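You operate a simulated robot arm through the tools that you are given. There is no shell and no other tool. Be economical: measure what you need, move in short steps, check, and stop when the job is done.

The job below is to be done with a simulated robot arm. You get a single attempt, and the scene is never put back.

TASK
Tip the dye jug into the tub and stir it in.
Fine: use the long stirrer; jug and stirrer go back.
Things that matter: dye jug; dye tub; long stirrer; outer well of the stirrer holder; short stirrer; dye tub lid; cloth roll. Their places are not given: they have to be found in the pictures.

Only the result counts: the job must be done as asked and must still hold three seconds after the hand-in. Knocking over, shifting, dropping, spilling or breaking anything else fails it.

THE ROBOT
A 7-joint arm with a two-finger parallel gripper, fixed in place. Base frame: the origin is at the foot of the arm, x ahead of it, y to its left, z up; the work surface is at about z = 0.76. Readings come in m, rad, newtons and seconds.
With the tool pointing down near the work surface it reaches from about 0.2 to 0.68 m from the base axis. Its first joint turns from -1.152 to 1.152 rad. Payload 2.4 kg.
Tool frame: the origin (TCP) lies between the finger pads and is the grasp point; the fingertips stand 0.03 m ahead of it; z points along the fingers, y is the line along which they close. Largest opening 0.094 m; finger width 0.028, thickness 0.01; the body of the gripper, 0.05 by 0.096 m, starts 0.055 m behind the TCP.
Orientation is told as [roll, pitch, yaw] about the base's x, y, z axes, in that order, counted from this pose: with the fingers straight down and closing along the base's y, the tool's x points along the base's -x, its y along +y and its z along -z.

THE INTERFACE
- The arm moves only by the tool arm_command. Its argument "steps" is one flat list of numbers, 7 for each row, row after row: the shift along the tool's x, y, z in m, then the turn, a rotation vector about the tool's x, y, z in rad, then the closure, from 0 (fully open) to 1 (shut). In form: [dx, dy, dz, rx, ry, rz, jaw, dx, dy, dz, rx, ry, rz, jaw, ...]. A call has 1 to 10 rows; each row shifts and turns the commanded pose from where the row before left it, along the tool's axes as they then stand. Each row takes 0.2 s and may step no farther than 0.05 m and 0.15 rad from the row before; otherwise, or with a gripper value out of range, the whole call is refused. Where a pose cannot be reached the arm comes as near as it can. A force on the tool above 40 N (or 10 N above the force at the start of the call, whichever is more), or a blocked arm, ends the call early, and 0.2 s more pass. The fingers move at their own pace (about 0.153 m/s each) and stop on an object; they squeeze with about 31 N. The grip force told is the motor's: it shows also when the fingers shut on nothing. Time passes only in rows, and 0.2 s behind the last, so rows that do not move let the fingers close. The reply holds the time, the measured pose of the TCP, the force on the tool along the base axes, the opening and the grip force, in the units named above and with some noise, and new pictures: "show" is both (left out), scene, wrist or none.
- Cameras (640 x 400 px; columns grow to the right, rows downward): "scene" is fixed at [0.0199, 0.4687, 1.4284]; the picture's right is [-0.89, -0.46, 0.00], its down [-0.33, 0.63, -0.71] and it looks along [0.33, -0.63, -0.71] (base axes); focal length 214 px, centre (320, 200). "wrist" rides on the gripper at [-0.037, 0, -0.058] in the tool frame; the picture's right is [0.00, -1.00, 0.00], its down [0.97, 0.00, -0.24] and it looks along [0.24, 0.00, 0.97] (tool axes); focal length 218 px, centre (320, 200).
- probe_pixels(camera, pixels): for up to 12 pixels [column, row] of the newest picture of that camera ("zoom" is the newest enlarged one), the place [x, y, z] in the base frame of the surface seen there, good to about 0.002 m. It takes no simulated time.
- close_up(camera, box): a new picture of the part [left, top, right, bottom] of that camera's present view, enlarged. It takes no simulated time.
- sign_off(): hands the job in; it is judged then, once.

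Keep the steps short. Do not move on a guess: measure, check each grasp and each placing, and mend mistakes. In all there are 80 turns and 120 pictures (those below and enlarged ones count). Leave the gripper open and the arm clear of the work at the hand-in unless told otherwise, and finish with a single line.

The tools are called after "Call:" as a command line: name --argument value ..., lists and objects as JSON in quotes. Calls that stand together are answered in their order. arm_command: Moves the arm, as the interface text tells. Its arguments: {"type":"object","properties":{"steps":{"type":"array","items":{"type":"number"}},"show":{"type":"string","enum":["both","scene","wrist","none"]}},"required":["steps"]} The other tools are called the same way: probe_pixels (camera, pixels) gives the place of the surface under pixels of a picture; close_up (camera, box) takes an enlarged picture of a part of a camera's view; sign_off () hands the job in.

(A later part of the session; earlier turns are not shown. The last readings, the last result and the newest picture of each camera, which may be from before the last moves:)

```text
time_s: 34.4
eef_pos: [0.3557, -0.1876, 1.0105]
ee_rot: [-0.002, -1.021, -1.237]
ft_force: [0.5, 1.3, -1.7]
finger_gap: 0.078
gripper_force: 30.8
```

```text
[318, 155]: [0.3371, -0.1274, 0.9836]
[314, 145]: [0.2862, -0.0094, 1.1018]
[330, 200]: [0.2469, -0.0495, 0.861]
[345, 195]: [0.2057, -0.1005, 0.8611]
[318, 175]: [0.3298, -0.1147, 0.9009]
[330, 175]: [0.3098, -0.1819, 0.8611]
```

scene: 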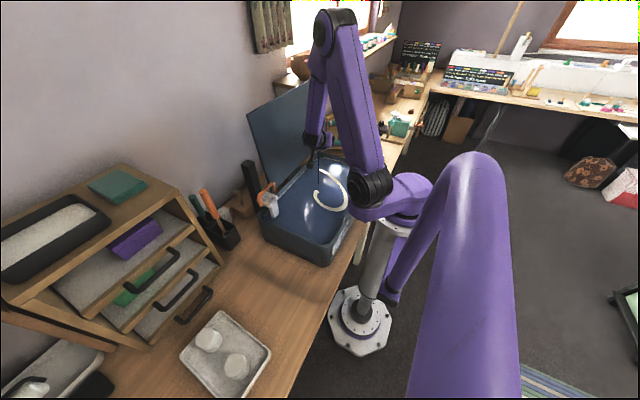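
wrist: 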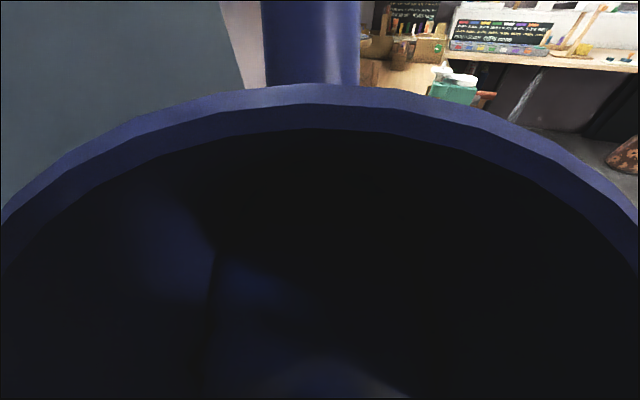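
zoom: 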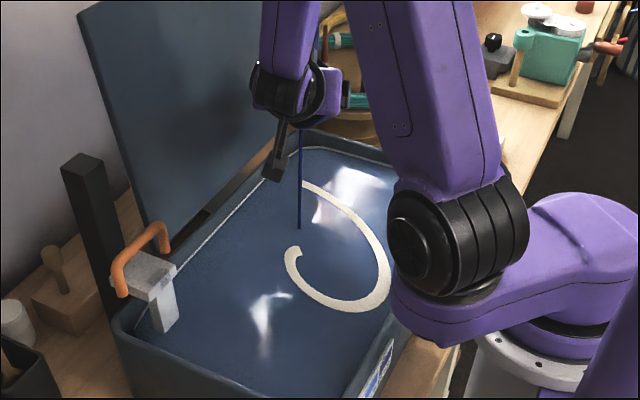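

The dye is pouring: a blue stream falls from the spout at about (0.33, -0.12) into the tub, and a pale unmixed swirl shows on the surface. I continue tilting to empty the jug, drawing slightly away from the lid.

Call:
arm_command --steps '[0, -0.003, 0, 0, -0.06, 0, 1, 0, -0.003, 0, 0, -0.08, 0, 1, 0, -0.003, 0, 0, -0.08, 0, 1, 0, -0.003, 0, 0, -0.08, 0, 1, 0, 0, 0, 0, -0.08, 0, 1, 0, 0, 0, 0, -0.08, 0, 1]' --show "both"

Call:
close_up --camera "scene" --box '[270, 110, 380, 240]'

```text
time_s: 35.8
eef_pos: [0.3762, -0.2017, 1.0418]
ee_rot: [-0.058, -1.479, -1.183]
ft_force: [0.8, 0.2, -1.4]
finger_gap: 0.0778
gripper_force: 30.9
out of reach, approached as far as the arm can: row 3, 4, 5, 6
```

scene: 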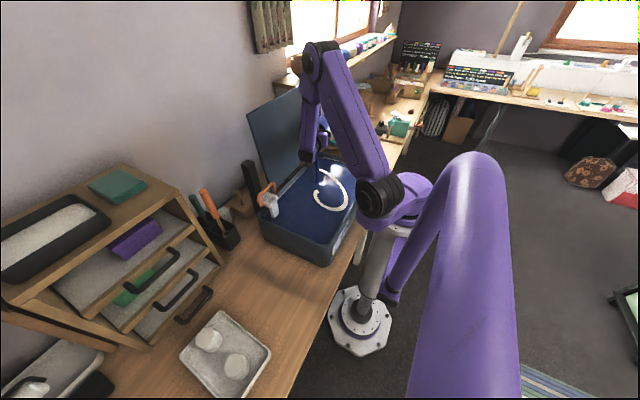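
wrist: 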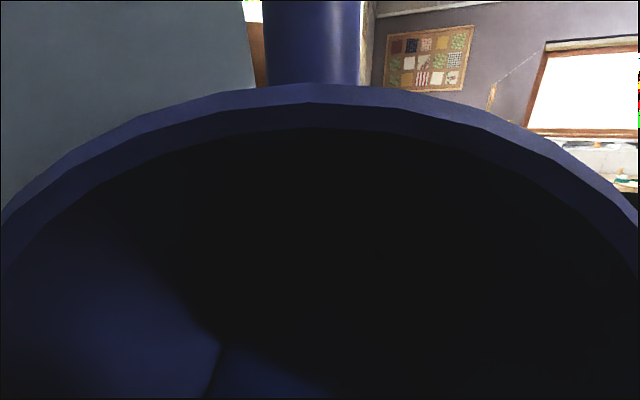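

```text
3.08 times, centred on (325, 175) of scene
```

zoom: 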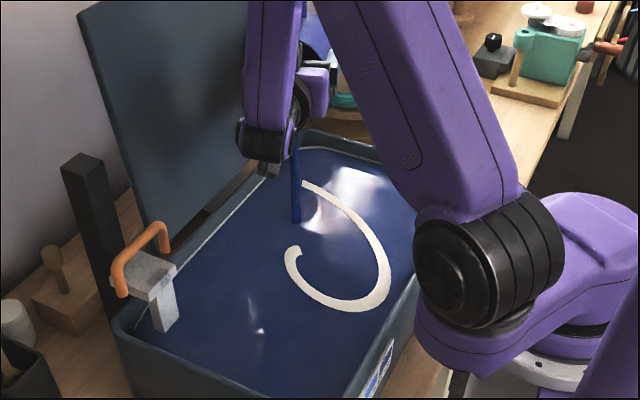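

The tub is darkening and the load has dropped to 1.4 N at a tilt of about 85°. I hold position for a second to let it drain, and look at the lid clearance.

Call:
arm_command --steps '[0, 0, 0, 0, 0, 0, 1, 0, 0, 0, 0, 0, 0, 1, 0, 0, 0, 0, 0, 0, 1, 0, 0, 0, 0, 0, 0, 1, 0, 0, 0, 0, 0, 0, 1]' --show "scene"

Call:
close_up --camera "scene" --box '[270, 90, 370, 220]'

```text
time_s: 37.0
eef_pos: [0.3761, -0.202, 1.0422]
ee_rot: [-0.058, -1.477, -1.182]
ft_force: [-0.5, -0.1, -1.5]
finger_gap: 0.078
gripper_force: 31.0
```

scene: 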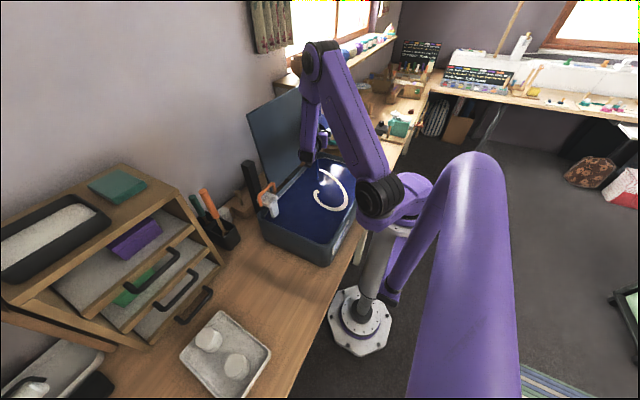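

```text
3.08 times, centred on (320, 155) of scene
```

zoom: 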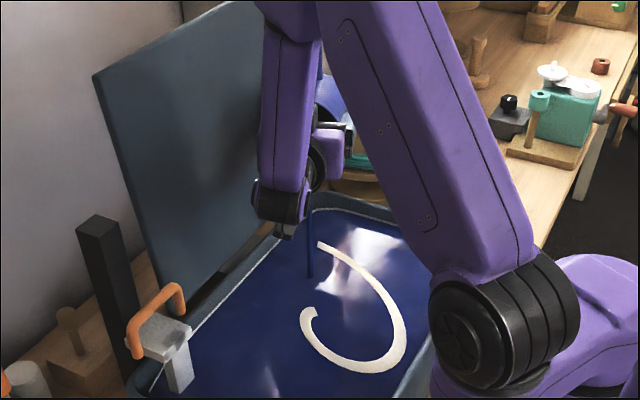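

The stream is thinner but still running. I wait another 2 s.

Call:
arm_command --steps '[0, 0, 0, 0, 0, 0, 1, 0, 0, 0, 0, 0, 0, 1, 0, 0, 0, 0, 0, 0, 1, 0, 0, 0, 0, 0, 0, 1, 0, 0, 0, 0, 0, 0, 1, 0, 0, 0, 0, 0, 0, 1, 0, 0, 0, 0, 0, 0, 1, 0, 0, 0, 0, 0, 0, 1, 0, 0, 0, 0, 0, 0, 1, 0, 0, 0, 0, 0, 0, 1]' --show "none"

Call:
close_up --camera "scene" --box '[270, 90, 370, 220]'

Call:
close_up --camera "wrist" --box '[0, 80, 640, 400]'

```text
time_s: 39.2
eef_pos: [0.3761, -0.2011, 1.0431]
ee_rot: [-0.06, -1.475, -1.18]
ft_force: [-0.3, 0.3, -0.2]
finger_gap: 0.0779
gripper_force: 30.9
```

```text
3.08 times, centred on (320, 155) of scene
```

zoom: 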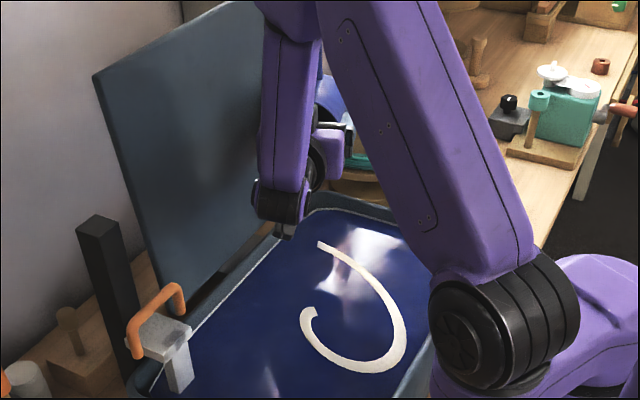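

```text
1.00 times, centred on (320, 240) of wrist
```

zoom: 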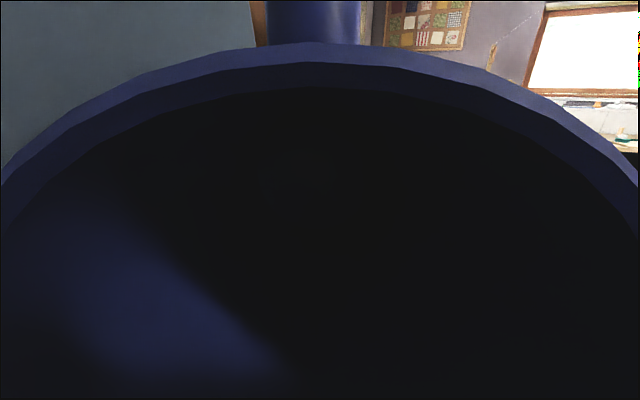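

The stream has stopped. At 85° a small wedge could remain, so I turn the hand slightly (wrist away from the base) and tilt a little beyond horizontal.

Call:
arm_command --steps '[0, -0.0046, -0.0019, 0.07, 0, 0.007, 1, 0, -0.0046, -0.0019, 0.07, 0, 0.007, 1, 0, -0.0046, -0.0019, 0.07, 0, 0.007, 1, 0, 0, 0, 0.07, 0, 0.007, 1, 0, 0, 0, 0, -0.07, 0, 1, 0, 0, 0, 0, -0.07, 0, 1, 0, 0, 0, 0, -0.07, 0, 1, 0, 0, 0, 0, -0.07, 0, 1]' --show "both"

Call:
close_up --camera "scene" --box '[270, 90, 370, 220]'

```text
time_s: 41.0
eef_pos: [0.3623, -0.2005, 1.0427]
ee_rot: [3.126, -1.38, 1.635]
ft_force: [0.1, 1.2, -0.8]
finger_gap: 0.0781
gripper_force: 31.3
```

scene: 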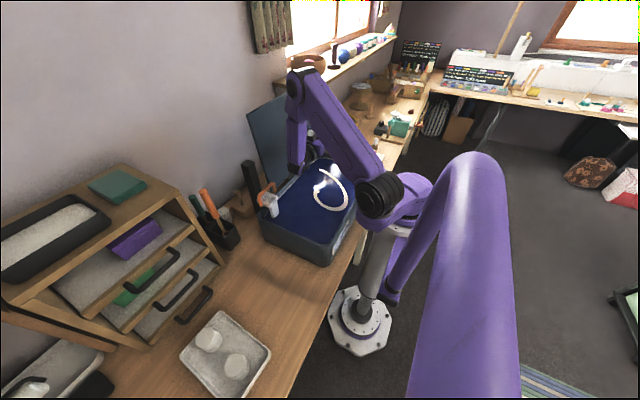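
wrist: 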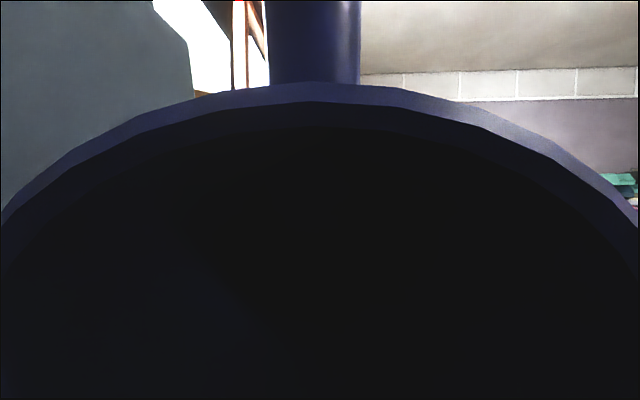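

```text
3.08 times, centred on (320, 155) of scene
```

zoom: 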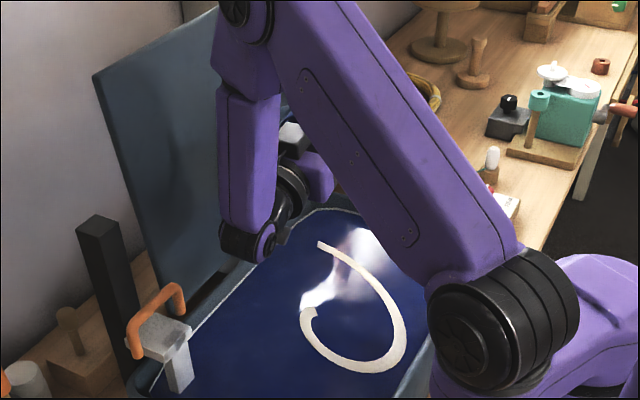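

Tilt is now about 101° and nothing more flows. I pause briefly, then tilt back slowly.

Call:
arm_command --steps '[0, 0, 0, 0, 0, 0, 1, 0, 0, 0, 0, 0, 0, 1, 0, 0, 0, 0, 0, 0, 1, 0, 0, 0, 0, 0.06, 0, 1, 0, 0, 0, 0, 0.09, 0, 1, 0, 0, 0, 0, 0.1, 0, 1, 0, 0, 0, 0, 0.1, 0, 1, 0, 0, 0, 0, 0.1, 0, 1, 0, 0, 0, 0, 0.1, 0, 1, 0, 0, 0, 0, 0.1, 0, 1]' --show "none"

Call:
arm_command --steps '[0, 0, 0, 0, 0.1, 0, 1, 0, 0, 0, 0, 0.1, 0, 1, 0, 0, 0, 0, 0.1, 0, 1, 0, 0, 0, 0, 0.1, 0, 1, 0, 0, 0, 0, 0.1, 0, 1, 0, 0, 0, 0, 0.1, 0, 1, 0, 0, 0, 0, 0.1, 0, 1, 0, 0, 0, 0, 0.1, 0, 1, 0, 0, 0, 0, 0.1, 0, 1, 0, 0, 0, 0, 0.1, 0, 1]' --show "both"

```text
time_s: 43.2
eef_pos: [0.3607, -0.2001, 1.0425]
ee_rot: [0.003, -1.108, -1.521]
ft_force: [-0.2, -0.1, -1.1]
finger_gap: 0.0779
gripper_force: 31.8
```

```text
time_s: 45.4
eef_pos: [0.3617, -0.2005, 1.043]
ee_rot: [0.002, -0.106, -1.52]
ft_force: [1.1, -0.2, -0.6]
finger_gap: 0.0779
gripper_force: 31.4
```

scene: 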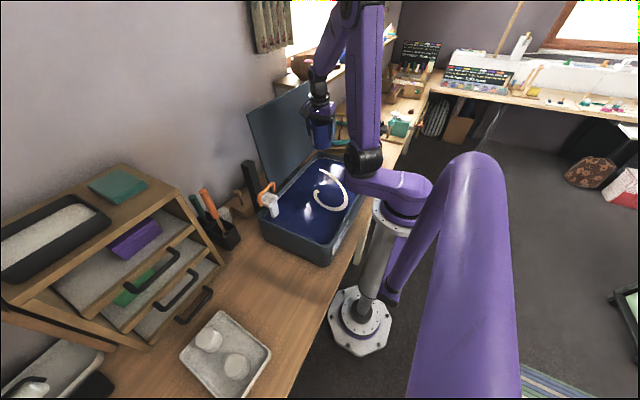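
wrist: 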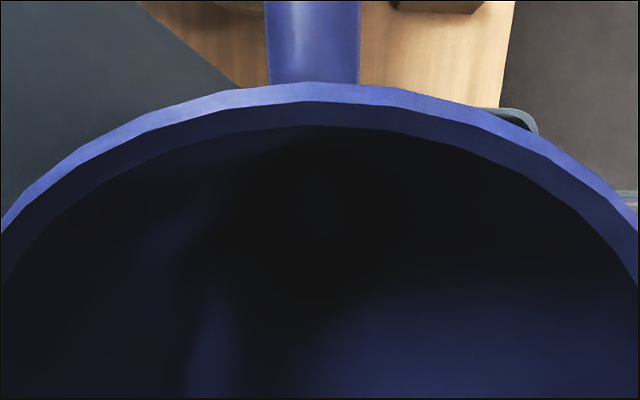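

The jug is nearly upright and still firmly held. I finish levelling, draw it away from the lid toward the table edge side, then carry it back in small steps.

Call:
arm_command --steps '[0, -0.006, 0, 0, 0.053, 0, 1, 0, -0.012, 0, 0, 0.053, 0, 1, 0, -0.015, 0, 0, 0, -0.05, 1, 0.003, -0.015, 0, 0, 0, -0.05, 1, 0.008, -0.015, 0, 0, 0, -0.05, 1, 0.014, -0.01, 0, 0, 0, -0.053, 1, 0.018, 0, 0, 0, 0, 0, 1, 0.02, 0, 0, 0, 0, 0, 1, 0.02, 0, 0, 0, 0, 0, 1, 0.02, 0, 0, 0, 0, 0, 1]' --show "none"

```text
time_s: 47.6
eef_pos: [0.2646, -0.1074, 1.0425]
ee_rot: [0.002, -0.004, -1.316]
ft_force: [-0.7, -0.2, -0.5]
finger_gap: 0.0777
gripper_force: 30.7
```

Call:
arm_command --steps '[0.0198, 0.00444, 0, 0, 0, 0, 1, 0.0198, 0.00444, 0, 0, 0, 0, 1, 0.0198, 0.00444, 0, 0, 0, 0, 1, 0.0198, 0.00444, 0, 0, 0, 0, 1, 0.0198, 0.00444, 0, 0, 0, 0, 1, 0.0198, 0.00444, 0, 0, 0, 0, 1, 0.0198, 0.00444, 0, 0, 0, 0, 1, 0.0198, 0.00444, 0, 0, 0, 0, 1, 0.0198, 0.00444, 0, 0, 0, 0, 1]' --show "none"

Call:
arm_command --steps '[0.0198, 0.00444, 0, 0, 0, 0, 1, 0.0198, 0.00444, 0, 0, 0, 0, 1, 0.0198, 0.00444, 0, 0, 0, 0, 1, 0.0198, 0.00444, 0, 0, 0, 0, 1, 0.0198, 0.00444, 0, 0, 0, 0, 1, 0.0198, 0.00444, 0, 0, 0, 0, 1, 0.0198, 0.00444, 0, 0, 0, 0, 1, 0.0198, 0.00444, 0, 0, 0, 0, 1, 0.0198, 0.00444, 0, 0, 0, 0, 1, 0, 0, 0, 0, 0, 0, 1]' --show "both"

```text
time_s: 49.6
eef_pos: [0.2578, 0.0741, 1.0435]
ee_rot: [-0.001, -0.003, -1.317]
ft_force: [0.5, -1.2, -1.3]
finger_gap: 0.0779
gripper_force: 31.5
```

```text
time_s: 51.8
eef_pos: [0.2526, 0.2589, 1.0423]
ee_rot: [0.001, -0.003, -1.316]
ft_force: [0.1, 0.2, -0.8]
finger_gap: 0.0776
gripper_force: 30.6
```

scene: 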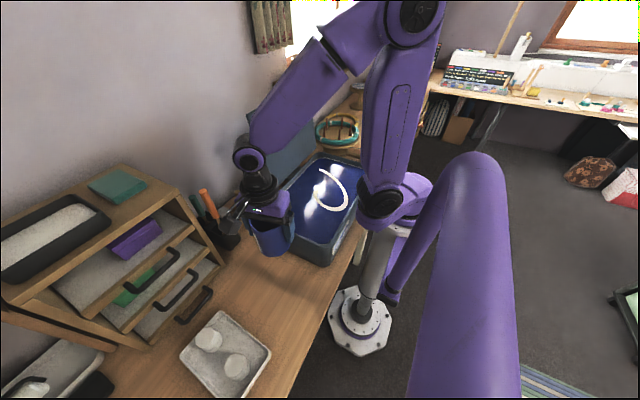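
wrist: 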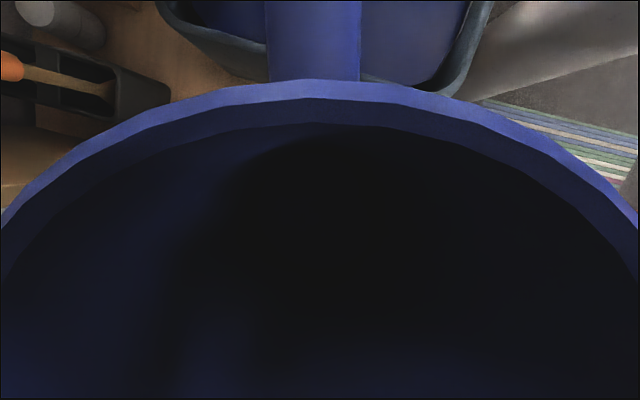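

The jug is empty, level, and above its original spot (0.252, 0.259). It will touch the table at TCP z≈0.823. I lower most of the way now.

Call:
arm_command --steps '[0, 0, 0.012, 0, 0, 0, 1, 0, 0, 0.024, 0, 0, 0, 1, 0, 0, 0.028, 0, 0, 0, 1, 0, 0, 0.028, 0, 0, 0, 1, 0, 0, 0.028, 0, 0, 0, 1, 0, 0, 0.028, 0, 0, 0, 1, 0, 0, 0.024, 0, 0, 0, 1, 0, 0, 0.018, 0, 0, 0, 1, 0, 0, 0.01, 0, 0, 0, 1]' --show "none"

Call:
arm_command --steps '[0, 0, 0.004, 0, 0, 0, 1, 0, 0, 0.004, 0, 0, 0, 1, 0, 0, 0.003, 0, 0, 0, 1, 0, 0, 0.003, 0, 0, 0, 1, 0, 0, 0.003, 0, 0, 0, 1]' --show "wrist"

```text
time_s: 53.8
eef_pos: [0.2518, 0.2567, 0.8426]
ee_rot: [0.002, -0.003, -1.316]
ft_force: [0.0, -0.1, -1.0]
finger_gap: 0.078
gripper_force: 31.1
```

```text
time_s: 55.0
eef_pos: [0.2522, 0.2562, 0.8245]
ee_rot: [0.001, -0.004, -1.316]
ft_force: [0.3, -0.1, -0.5]
finger_gap: 0.0779
gripper_force: 31.1
```

wrist: 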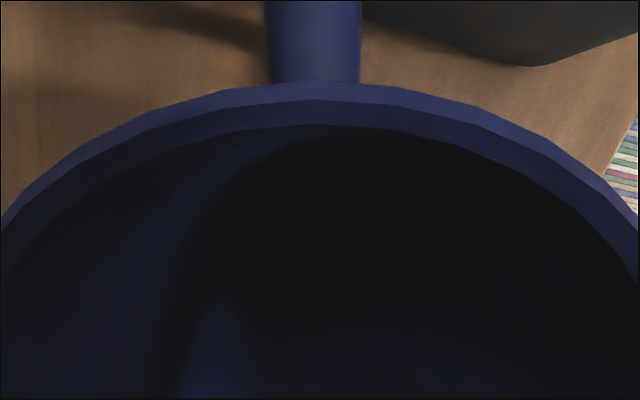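

No contact yet (−0.5 N, z 0.8245). I continue in 1–2 mm steps.

Call:
arm_command --steps '[0, 0, 0.0015, 0, 0, 0, 1, 0, 0, 0.0015, 0, 0, 0, 1]' --show "none"

```text
time_s: 55.6
eef_pos: [0.2531, 0.2575, 0.8236]
ee_rot: [0.001, -0.003, -1.316]
ft_force: [-4.6, 1.5, 25.9]
finger_gap: 0.0777
gripper_force: 31.1
```

Contact (26 N). I ease up 1 mm, open, then rise straight up.

Call:
arm_command --steps '[0, 0, -0.001, 0, 0, 0, 1, 0, 0, 0, 0, 0, 0, 0, 0, 0, 0, 0, 0, 0, 0, 0, 0, 0, 0, 0, 0, 0, 0, 0, -0.03, 0, 0, 0, 0, 0, 0, -0.04, 0, 0, 0, 0, 0, 0, -0.045, 0, 0, 0, 0, 0, 0, -0.045, 0, 0, 0, 0, 0, 0, -0.045, 0, 0, 0, 0]' --show "both"

```text
time_s: 57.6
eef_pos: [0.253, 0.2592, 1.0311]
ee_rot: [0.0, -0.004, -1.316]
ft_force: [-0.6, -1.1, -0.3]
finger_gap: 0.0942
gripper_force: 0.0
```

scene: 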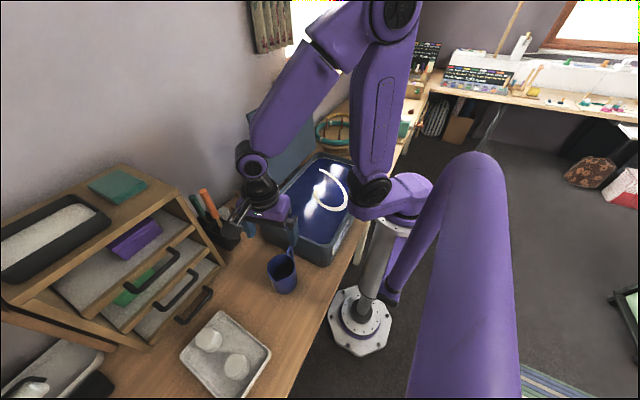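
wrist: 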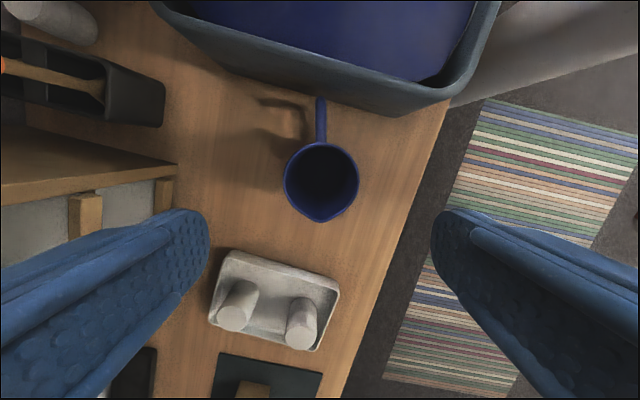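

The jug is back upright at its place. Now the stirrer: I rise and turn the hand back to closing along y, keeping fingers away from the short stirrer.

Call:
arm_command --steps '[0, 0, -0.045, 0, 0, -0.13, 0, 0, 0, -0.045, 0, 0, -0.1465, 0, 0, 0, -0.045, 0, 0, -0.1465, 0, 0, 0, 0, 0, 0, -0.1465, 0, 0, 0, 0, 0, 0, -0.1465, 0, 0, 0, 0, 0, 0, -0.15, 0, 0, 0, 0, 0, 0, -0.15, 0, 0, 0, 0, 0, 0, -0.15, 0, 0, 0, 0, 0, 0, -0.15, 0]' --show "none"

Call:
arm_command --steps '[-0.04, -0.006, 0, 0, 0, 0, 0, -0.04, -0.006, 0, 0, 0, 0, 0, -0.04, -0.006, 0, 0, 0, 0, 0, -0.04, -0.006, 0, 0, 0, 0, 0, -0.04, -0.006, 0, 0, 0, 0, 0]' --show "both"

```text
time_s: 59.6
eef_pos: [0.2512, 0.2557, 1.1626]
ee_rot: [-0.003, -0.004, 0.001]
ft_force: [0.3, -0.6, -0.5]
finger_gap: 0.0941
gripper_force: 0.0
```

```text
time_s: 60.8
eef_pos: [0.4501, 0.2293, 1.1611]
ee_rot: [-0.004, -0.002, 0.0]
ft_force: [0.7, 0.8, 0.3]
finger_gap: 0.0943
gripper_force: 0.1
```

scene: 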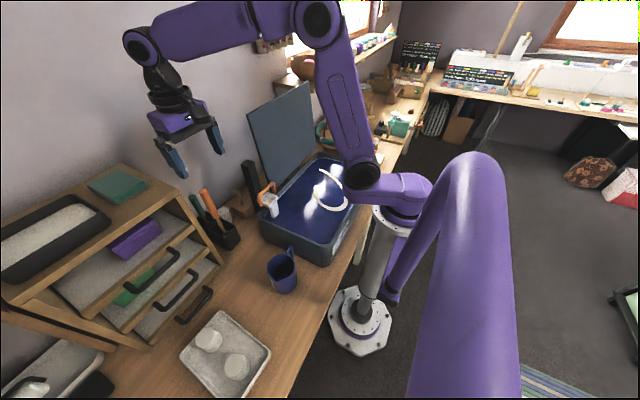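
wrist: 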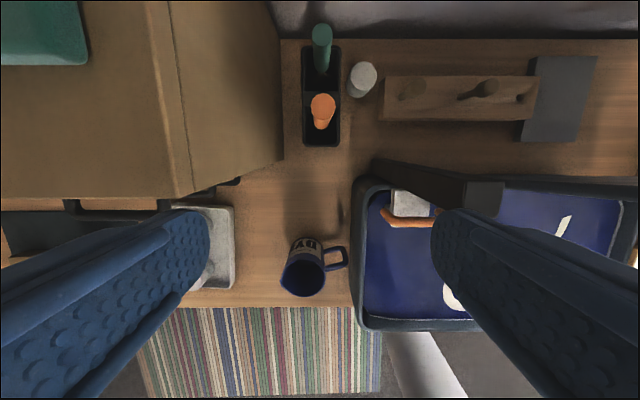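

I can see both stirrers in the holder: orange at (323,110), green at (322,45), with the cabinet's side at column ~283. I'll measure and enlarge.

Call:
close_up --camera "wrist" --box '[250, 10, 410, 160]'

Call:
probe_pixels --camera "wrist" --pixels '[[322, 103], [322, 122], [311, 103], [334, 103], [322, 30], [322, 60], [281, 100], [281, 155], [303, 140], [339, 142], [339, 55], [360, 75]]'

Call:
probe_pixels --camera "scene" --pixels '[[202, 190], [206, 197], [210, 204], [213, 211], [219, 223], [225, 232], [192, 197], [196, 206], [231, 244], [214, 228]]'

```text
2.67 times, centred on (330, 85) of wrist
```

zoom: 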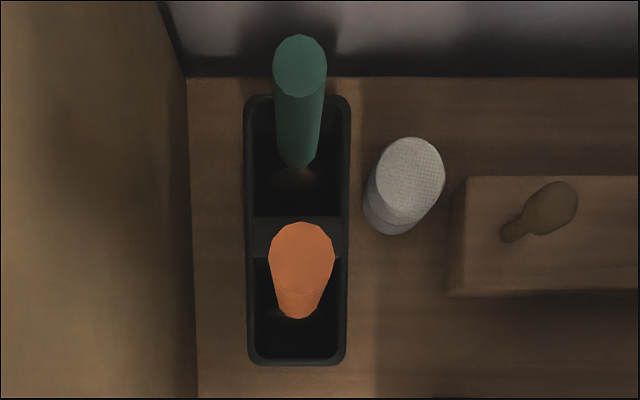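

```text
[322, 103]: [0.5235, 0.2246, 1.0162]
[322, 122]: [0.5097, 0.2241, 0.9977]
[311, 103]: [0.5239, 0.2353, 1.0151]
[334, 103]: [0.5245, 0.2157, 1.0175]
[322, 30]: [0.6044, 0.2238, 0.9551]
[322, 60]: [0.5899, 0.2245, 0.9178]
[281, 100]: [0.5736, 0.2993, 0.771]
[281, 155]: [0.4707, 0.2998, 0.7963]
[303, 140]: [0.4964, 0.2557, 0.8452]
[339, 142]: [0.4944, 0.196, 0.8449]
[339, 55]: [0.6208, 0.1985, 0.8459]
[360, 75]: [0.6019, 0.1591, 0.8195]
```

```text
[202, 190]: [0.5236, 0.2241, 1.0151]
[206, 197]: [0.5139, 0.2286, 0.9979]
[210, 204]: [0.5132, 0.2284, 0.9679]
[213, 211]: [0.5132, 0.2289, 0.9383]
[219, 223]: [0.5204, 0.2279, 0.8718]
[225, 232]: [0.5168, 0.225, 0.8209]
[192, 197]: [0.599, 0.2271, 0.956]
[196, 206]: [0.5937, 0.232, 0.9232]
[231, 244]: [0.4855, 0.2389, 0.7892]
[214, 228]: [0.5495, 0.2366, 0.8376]
```

The long stirrer stands vertical at (0.5235, 0.2245), handle about 0.022 thick, z 0.905–1.016. The green short one is 0.08 behind it. I move above it with fingers half open and check.

Call:
arm_command --steps '[-0.0367, -0.0024, 0.03, 0, 0, 0, 0.36, -0.0367, -0.0024, 0.03, 0, 0, 0, 0.36, 0, 0, 0, 0, 0, 0, 0.36]' --show "wrist"

```text
time_s: 61.6
eef_pos: [0.5278, 0.2217, 1.1038]
ee_rot: [-0.004, -0.003, 0.0]
ft_force: [-0.3, -0.5, 0.4]
finger_gap: 0.0602
gripper_force: 0.1
```

wrist: 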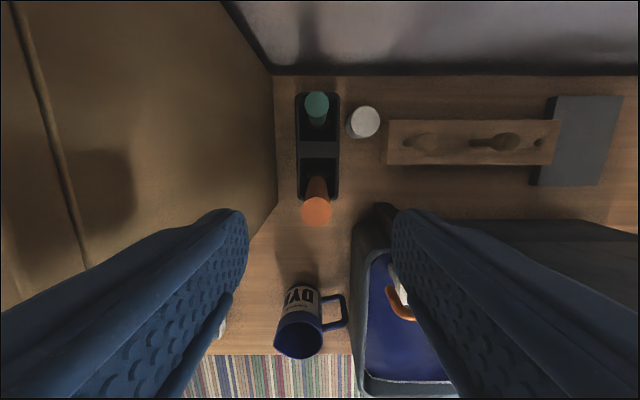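

The handle top is at column 316, so I shift 2.5 mm in +y and 2 mm back in x, then descend around the handle.

Call:
arm_command --steps '[0.002, 0.0025, 0.02, 0, 0, 0, 0.36, 0, 0, 0.035, 0, 0, 0, 0.36, 0, 0, 0.035, 0, 0, 0, 0.36, 0, 0, 0.025, 0, 0, 0, 0.36, 0, 0, 0.012, 0, 0, 0, 0.36, 0, 0, 0, 0, 0, 0, 0.36]' --show "both"

Call:
close_up --camera "scene" --box '[150, 140, 270, 260]'

```text
time_s: 63.0
eef_pos: [0.5227, 0.2226, 0.9756]
ee_rot: [-0.003, -0.002, 0.0]
ft_force: [0.2, 0.2, 0.3]
finger_gap: 0.0606
gripper_force: 0.1
```

scene: 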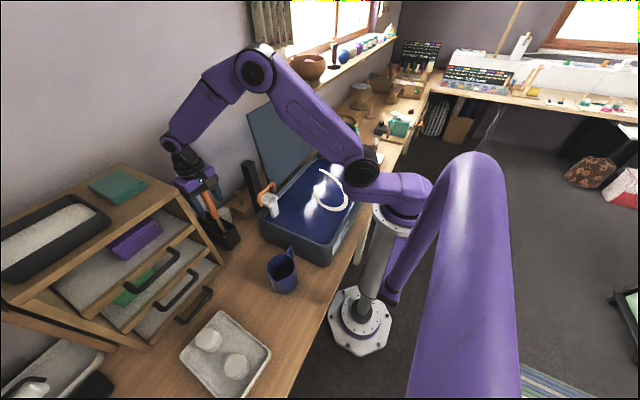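
wrist: 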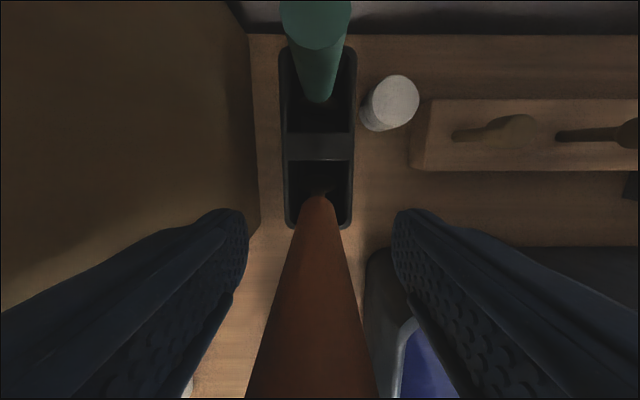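

```text
3.33 times, centred on (210, 200) of scene
```

zoom: 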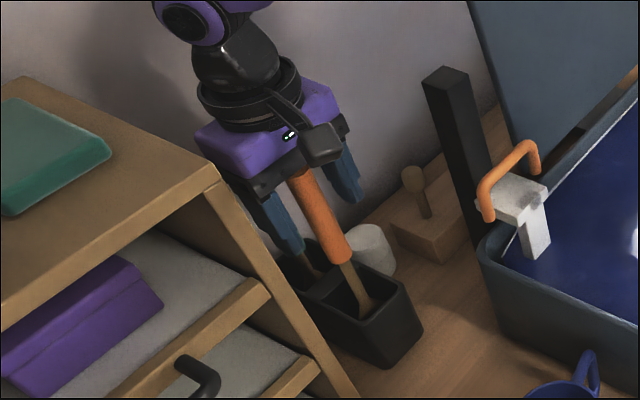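

The handle sits between the fingers, about 2 mm to +y. I nudge, then close and let it settle.

Call:
arm_command --steps '[0, 0.002, 0, 0, 0, 0, 0.36, 0, 0, 0, 0, 0, 0, 1, 0, 0, 0, 0, 0, 0, 1, 0, 0, 0, 0, 0, 0, 1]' --show "none"

```text
time_s: 64.0
eef_pos: [0.5228, 0.2259, 0.9761]
ee_rot: [-0.003, -0.002, 0.0]
ft_force: [0.5, 0.6, -1.2]
finger_gap: 0.021
gripper_force: 31.1
```

Gripped: gap 0.021. I record the grasp at (0.523, 0.225, 0.976) and lift straight up slowly.

Call:
arm_command --steps '[0, 0, -0.005, 0, 0, 0, 1, 0, 0, -0.01, 0, 0, 0, 1, 0, 0, -0.015, 0, 0, 0, 1, 0, 0, -0.015, 0, 0, 0, 1, 0, 0, -0.02, 0, 0, 0, 1, 0, 0, -0.02, 0, 0, 0, 1, 0, 0, -0.02, 0, 0, 0, 1, 0, 0, -0.02, 0, 0, 0, 1, 0, 0, -0.015, 0, 0, 0, 1, 0, 0, -0.01, 0, 0, 0, 1]' --show "both"

Call:
close_up --camera "scene" --box '[140, 100, 270, 250]'

```text
time_s: 66.2
eef_pos: [0.524, 0.2269, 1.1275]
ee_rot: [-0.005, -0.003, 0.002]
ft_force: [-0.1, -0.1, -0.7]
finger_gap: 0.0211
gripper_force: 31.3
```

scene: 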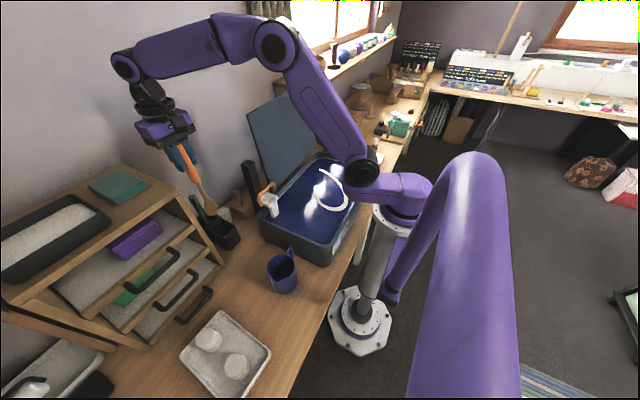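
wrist: 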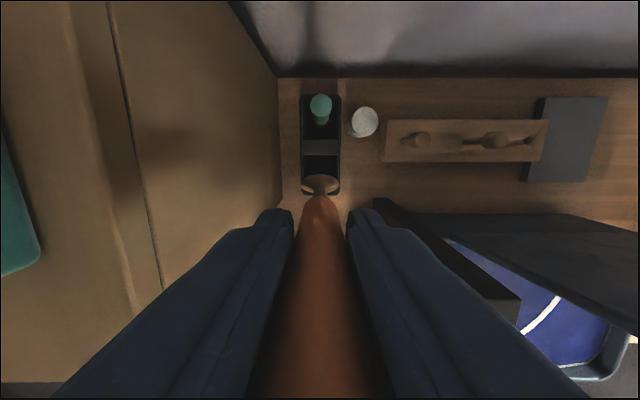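

```text
2.67 times, centred on (205, 175) of scene
```

zoom: 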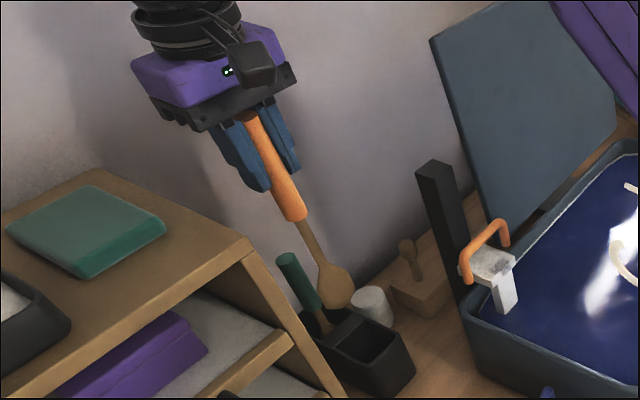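

The stirrer came out cleanly, with the holder and short stirrer undisturbed. I'll measure the spoon's tip.

Call:
probe_pixels --camera "scene" --pixels '[[210, 212], [211, 214], [211, 215], [208, 208], [204, 197], [199, 189], [206, 210], [215, 207]]'

Call:
probe_pixels --camera "wrist" --pixels '[[320, 187], [305, 186], [336, 186], [320, 178]]'

```text
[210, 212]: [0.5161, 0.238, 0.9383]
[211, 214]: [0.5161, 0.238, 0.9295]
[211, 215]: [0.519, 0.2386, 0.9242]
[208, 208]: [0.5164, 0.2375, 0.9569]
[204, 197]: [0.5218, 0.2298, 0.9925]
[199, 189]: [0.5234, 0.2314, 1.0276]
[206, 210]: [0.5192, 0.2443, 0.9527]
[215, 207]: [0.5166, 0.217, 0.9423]
```

```text
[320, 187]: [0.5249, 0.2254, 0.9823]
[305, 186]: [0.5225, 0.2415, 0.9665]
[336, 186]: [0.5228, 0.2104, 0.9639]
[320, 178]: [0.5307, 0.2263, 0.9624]
```

The spoon's tip is 0.206 below the TCP and hangs vertical. I carry it forward to x≈0.29, then over the tub, passing well clear of post and clip.

Call:
arm_command --steps '[0.012, 0, -0.01, 0, 0, 0, 1, 0.022, 0, -0.01, 0, 0, 0, 1, 0.026, 0, 0, 0, 0, 0, 1, 0.026, 0, 0, 0, 0, 0, 1, 0.026, 0, 0, 0, 0, 0, 1, 0.026, 0, 0, 0, 0, 0, 1, 0.026, 0, 0, 0, 0, 0, 1, 0.026, 0, 0, 0, 0, 0, 1, 0.026, 0, 0, 0, 0, 0, 1, 0.016, -0.01, 0, 0, 0, 0, 1]' --show "none"

Call:
arm_command --steps '[0, -0.022, 0, 0, 0, 0, 1, 0, -0.026, 0, 0, 0, 0, 1, 0, -0.026, 0, 0, 0, 0, 1, 0, -0.026, 0, 0, 0, 0, 1, 0, -0.026, 0, 0, 0, 0, 1, 0, -0.026, 0, 0, 0, 0, 1, 0, -0.026, 0, 0, 0, 0, 1, 0, -0.026, 0, 0, 0, 0, 1, 0, -0.026, 0, 0, 0, 0, 1, 0, -0.02, 0, 0, 0, 0, 1]' --show "both"

```text
time_s: 68.4
eef_pos: [0.2908, 0.2162, 1.1461]
ee_rot: [-0.005, -0.002, -0.002]
ft_force: [0.0, -0.6, -1.0]
finger_gap: 0.0211
gripper_force: 31.2
```

```text
time_s: 70.6
eef_pos: [0.2903, -0.0314, 1.1473]
ee_rot: [-0.003, -0.002, -0.001]
ft_force: [-0.4, -0.2, -0.5]
finger_gap: 0.0213
gripper_force: 31.0
```

scene: 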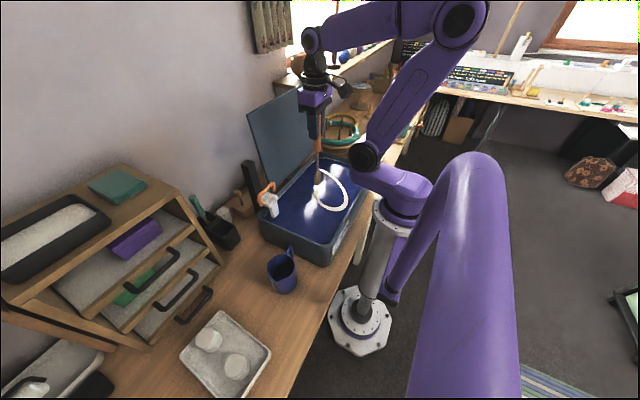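
wrist: 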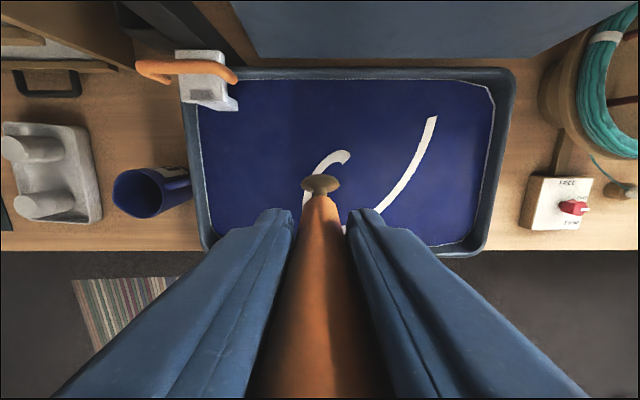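

The stirrer is over the tub. The pale swirl lies on the surface (z 0.861), and I'll measure it so the stirring passes through it.

Call:
probe_pixels --camera "scene" --pixels '[[322, 171], [334, 177], [345, 190], [346, 200], [338, 208], [328, 209], [318, 202], [314, 194]]'

Call:
close_up --camera "scene" --box '[250, 130, 370, 270]'

```text
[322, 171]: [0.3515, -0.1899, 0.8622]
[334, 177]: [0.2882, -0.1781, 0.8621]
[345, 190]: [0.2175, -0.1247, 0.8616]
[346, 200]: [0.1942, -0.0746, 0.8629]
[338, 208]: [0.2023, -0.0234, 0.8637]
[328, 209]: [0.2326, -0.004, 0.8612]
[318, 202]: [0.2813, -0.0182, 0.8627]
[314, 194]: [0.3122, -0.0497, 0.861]
```

```text
2.86 times, centred on (310, 200) of scene
```

zoom: 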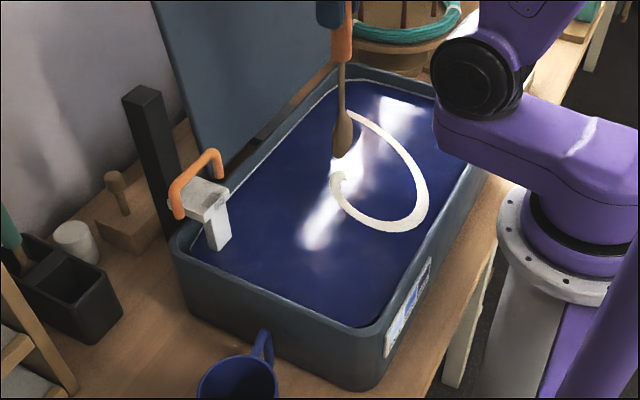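

The swirl is centred near (0.27, -0.09), radius about 0.09. I lower the spoon to a tip height of about 0.80: below the 0.86 surface, above the 0.77 floor.

Call:
arm_command --steps '[0, 0, 0.015, 0, 0, 0, 1, 0, 0, 0.02, 0, 0, 0, 1, 0, 0, 0.02, 0, 0, 0, 1, 0, 0, 0.02, 0, 0, 0, 1, 0, 0, 0.02, 0, 0, 0, 1, 0, 0, 0.02, 0, 0, 0, 1, 0, 0, 0.015, 0, 0, 0, 1, 0, 0, 0.01, 0, 0, 0, 1]' --show "wrist"

```text
time_s: 72.4
eef_pos: [0.2913, -0.0345, 1.0068]
ee_rot: [-0.003, -0.002, -0.002]
ft_force: [0.8, 0.2, -0.9]
finger_gap: 0.0212
gripper_force: 31.6
```

wrist: 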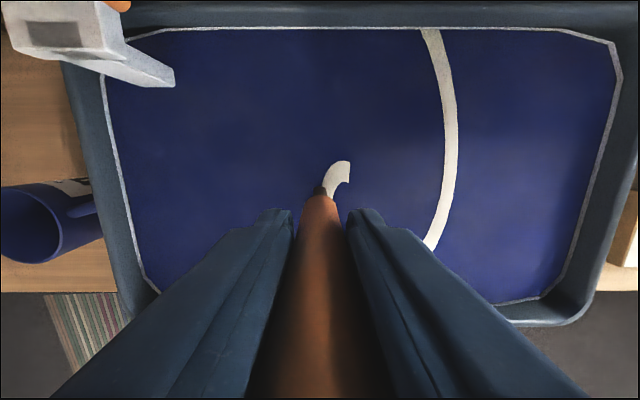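

The spoon is in the dye with no contact force. I stir one full slow circle, radius about 0.063 around (0.27, -0.09).

Call:
arm_command --steps '[0.0389, 0.0003, 0, 0, 0, 0, 1, 0.0317, -0.0227, 0, 0, 0, 0, 1, 0.0123, -0.037, 0, 0, 0, 0, 1, -0.0118, -0.0371, 0, 0, 0, 0, 1, -0.0313, -0.0231, 0, 0, 0, 0, 1, -0.0389, -0.0003, 0, 0, 0, 0, 1, -0.0317, 0.0227, 0, 0, 0, 0, 1, -0.0123, 0.037, 0, 0, 0, 0, 1, 0.0118, 0.0371, 0, 0, 0, 0, 1, 0.0313, 0.0231, 0, 0, 0, 0, 1]' --show "both"

```text
time_s: 74.6
eef_pos: [0.324, -0.0257, 1.0262]
ee_rot: [-0.002, -0.003, -0.003]
ft_force: [-0.2, 0.0, -0.6]
finger_gap: 0.021
gripper_force: 31.4
out of reach, approached as far as the arm can: row 2, 3
```

scene: 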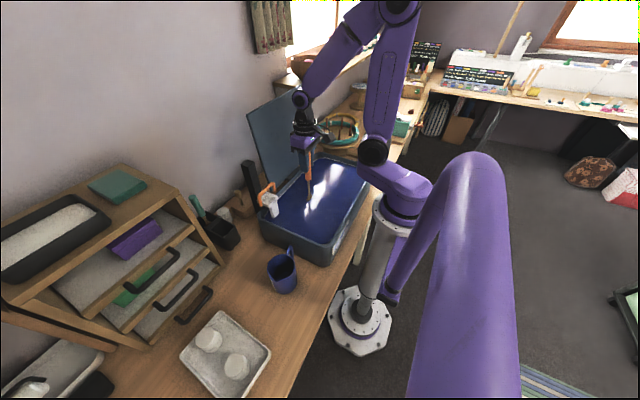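
wrist: 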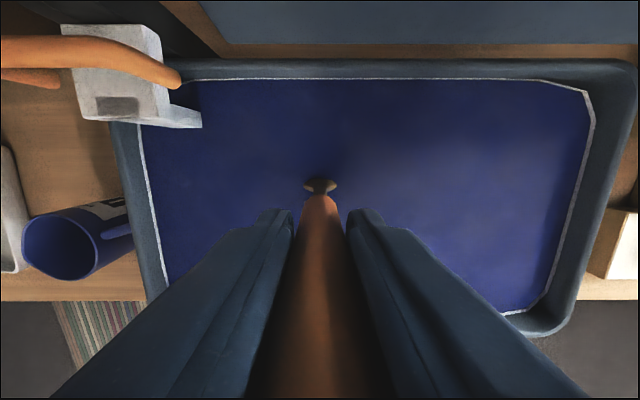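

The pale swirl has gone: the dye looks uniform. Two rows hit the inner reach limit near the base, so I'll do more circles slightly farther out, centred (0.292, -0.08), to mix it properly.

Call:
arm_command --steps '[0, -0.015, 0.015, 0, 0, 0, 1, 0.0248, 0.0154, 0, 0, 0, 0, 1, 0.0274, -0.0053, 0, 0, 0, 0, 1, 0.0197, -0.024, 0, 0, 0, 0, 1, 0.0043, -0.0336, 0, 0, 0, 0, 1, -0.0126, -0.0303, 0, 0, 0, 0, 1, -0.0248, -0.0154, 0, 0, 0, 0, 1, -0.0274, 0.0053, 0, 0, 0, 0, 1, -0.0197, 0.024, 0, 0, 0, 0, 1, -0.0043, 0.0336, 0, 0, 0, 0, 1]' --show "none"

Call:
arm_command --steps '[0.0126, 0.0303, 0, 0, 0, 0, 1, 0.0248, 0.0154, 0, 0, 0, 0, 1, 0.0274, -0.0053, 0, 0, 0, 0, 1, 0.0197, -0.024, 0, 0, 0, 0, 1, 0.0043, -0.0336, 0, 0, 0, 0, 1, -0.0126, -0.0303, 0, 0, 0, 0, 1, -0.0248, -0.0154, 0, 0, 0, 0, 1, -0.0274, 0.0053, 0, 0, 0, 0, 1, -0.0197, 0.024, 0, 0, 0, 0, 1, -0.0043, 0.0336, 0, 0, 0, 0, 1]' --show "none"

Call:
arm_command --steps '[0.0126, 0.0303, 0, 0, 0, 0, 1, 0.0248, 0.0154, 0, 0, 0, 0, 1, 0.0274, -0.0053, 0, 0, 0, 0, 1, 0.0197, -0.024, 0, 0, 0, 0, 1, 0.0043, -0.0336, 0, 0, 0, 0, 1, -0.0126, -0.0303, 0, 0, 0, 0, 1, -0.0248, -0.0154, 0, 0, 0, 0, 1, -0.0274, 0.0053, 0, 0, 0, 0, 1, -0.0197, 0.024, 0, 0, 0, 0, 1, -0.0043, 0.0336, 0, 0, 0, 0, 1]' --show "both"

Call:
close_up --camera "scene" --box '[180, 130, 370, 300]'

```text
time_s: 76.8
eef_pos: [0.3381, -0.0712, 1.0116]
ee_rot: [-0.002, 0.0, -0.001]
ft_force: [0.6, 0.2, 0.5]
finger_gap: 0.021
gripper_force: 31.1
```

```text
time_s: 79.0
eef_pos: [0.3391, -0.0695, 1.01]
ee_rot: [-0.004, -0.002, -0.002]
ft_force: [0.4, -0.3, -0.2]
finger_gap: 0.021
gripper_force: 31.1
out of reach, approached as far as the arm can: row 5
```

```text
time_s: 81.2
eef_pos: [0.3428, -0.0683, 1.0097]
ee_rot: [-0.004, 0.0, -0.001]
ft_force: [-0.2, 0.9, 0.3]
finger_gap: 0.021
gripper_force: 31.1
```

scene: 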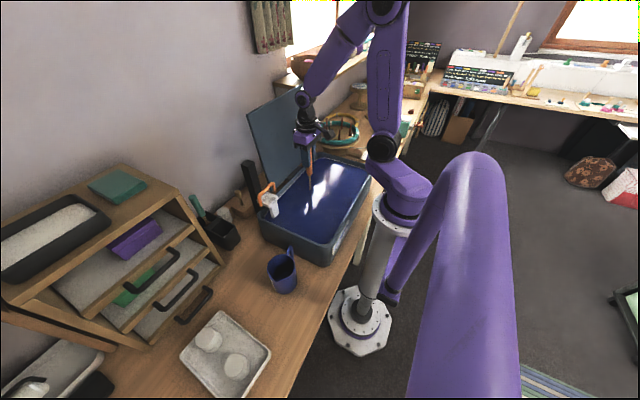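
wrist: 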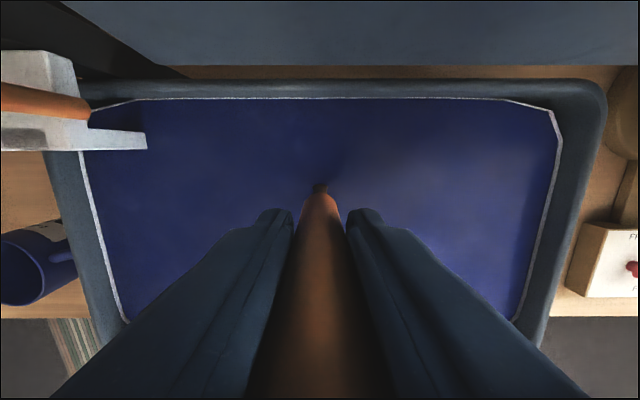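

```text
2.35 times, centred on (275, 215) of scene
```

zoom: 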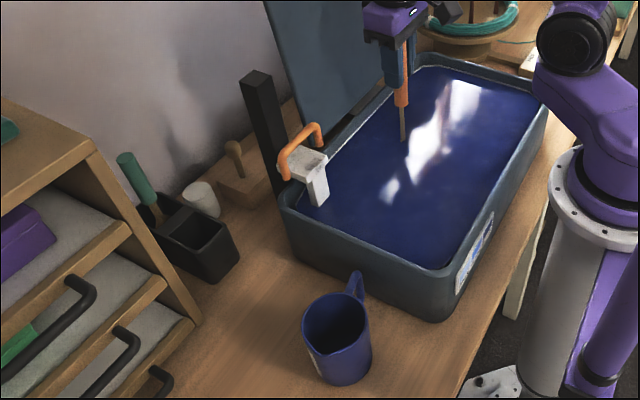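

The dye is uniform after four circles. I lift the spoon out, pause over the tub to drip, then retrace the path.

Call:
arm_command --steps '[0.008, 0, -0.015, 0, 0, 0, 1, 0.01, 0, -0.02, 0, 0, 0, 1, 0.01, 0, -0.02, 0, 0, 0, 1, 0.01, 0, -0.02, 0, 0, 0, 1, 0.012, 0, -0.02, 0, 0, 0, 1, 0, 0, -0.02, 0, 0, 0, 1, 0, 0, -0.018, 0, 0, 0, 1, 0, 0, -0.01, 0, 0, 0, 1, 0, 0, 0, 0, 0, 0, 1, 0, 0, 0, 0, 0, 0, 1]' --show "none"

Call:
arm_command --steps '[0, 0, 0, 0, 0, 0, 1, 0, 0, 0, 0, 0, 0, 1, 0, 0, 0, 0, 0, 0, 1, 0, 0, 0, 0, 0, 0, 1, 0, 0, 0, 0, 0, 0, 1]' --show "wrist"

```text
time_s: 83.4
eef_pos: [0.2889, -0.0681, 1.1525]
ee_rot: [-0.004, -0.001, 0.0]
ft_force: [-0.2, -0.6, -1.3]
finger_gap: 0.021
gripper_force: 30.8
```

```text
time_s: 84.6
eef_pos: [0.2899, -0.0684, 1.1537]
ee_rot: [-0.005, -0.002, 0.002]
ft_force: [-0.3, -0.1, -0.6]
finger_gap: 0.021
gripper_force: 30.6
```

wrist: 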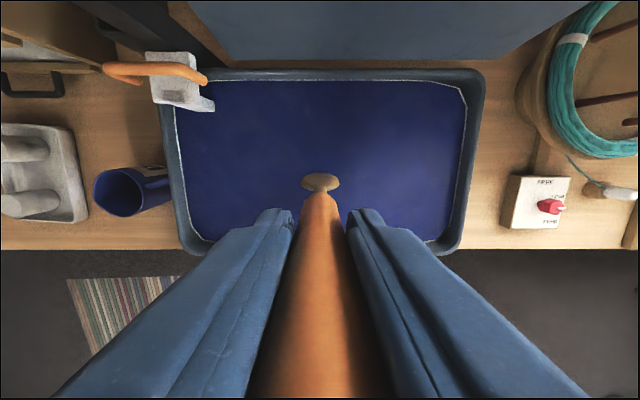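

No drips seen. I carry it in +y to y≈0.225, then toward the holder.

Call:
arm_command --steps '[0, 0.02, 0, 0, 0, 0, 1, 0, 0.03, 0, 0, 0, 0, 1, 0, 0.032, 0, 0, 0, 0, 1, 0, 0.032, 0, 0, 0, 0, 1, 0, 0.032, 0, 0, 0, 0, 1, 0, 0.032, 0, 0, 0, 0, 1, 0, 0.032, 0, 0, 0, 0, 1, 0, 0.032, 0, 0, 0, 0, 1, 0, 0.032, 0, 0, 0, 0, 1, 0, 0.019, 0, 0, 0, 0, 1]' --show "none"

Call:
arm_command --steps '[-0.014, 0, 0, 0, 0, 0, 1, -0.025, 0, 0, 0, 0, 0, 1, -0.028, 0, 0, 0, 0, 0, 1, -0.028, 0, 0, 0, 0, 0, 1, -0.028, 0, 0, 0, 0, 0, 1, -0.028, 0, 0, 0, 0, 0, 1, -0.028, 0, 0, 0, 0, 0, 1, -0.025, 0, 0, 0, 0, 0, 1, -0.018, 0, 0, 0, 0, 0, 1, -0.01, 0, 0, 0, 0, 0, 1]' --show "both"

Call:
close_up --camera "scene" --box '[140, 100, 270, 260]'

Call:
close_up --camera "wrist" --box '[270, 80, 370, 210]'

```text
time_s: 86.8
eef_pos: [0.2908, 0.2256, 1.156]
ee_rot: [-0.003, -0.003, -0.001]
ft_force: [-0.1, -0.1, -0.5]
finger_gap: 0.021
gripper_force: 30.5
```

```text
time_s: 89.0
eef_pos: [0.5241, 0.2246, 1.1551]
ee_rot: [-0.002, -0.002, 0.0]
ft_force: [-0.3, 0.0, -0.1]
finger_gap: 0.0211
gripper_force: 30.5
```

scene: 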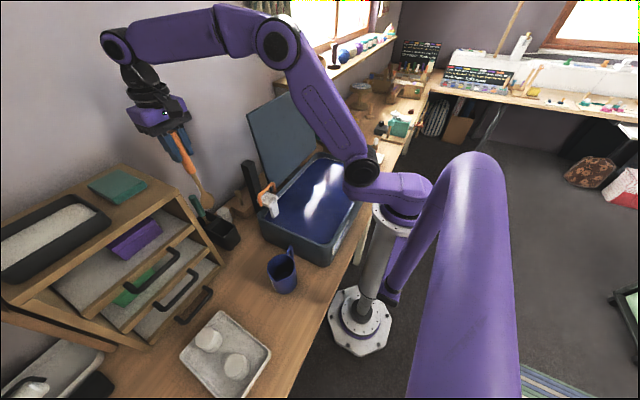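
wrist: 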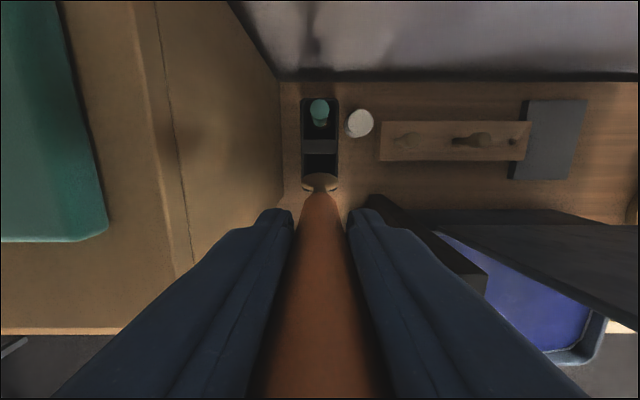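

```text
2.50 times, centred on (205, 180) of scene
```

zoom: 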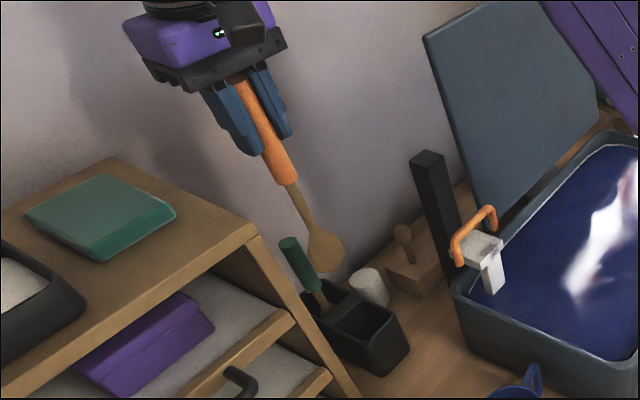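

```text
3.08 times, centred on (320, 145) of wrist
```

zoom: 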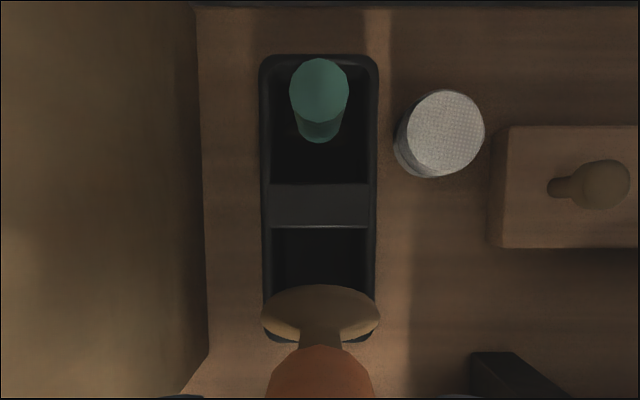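

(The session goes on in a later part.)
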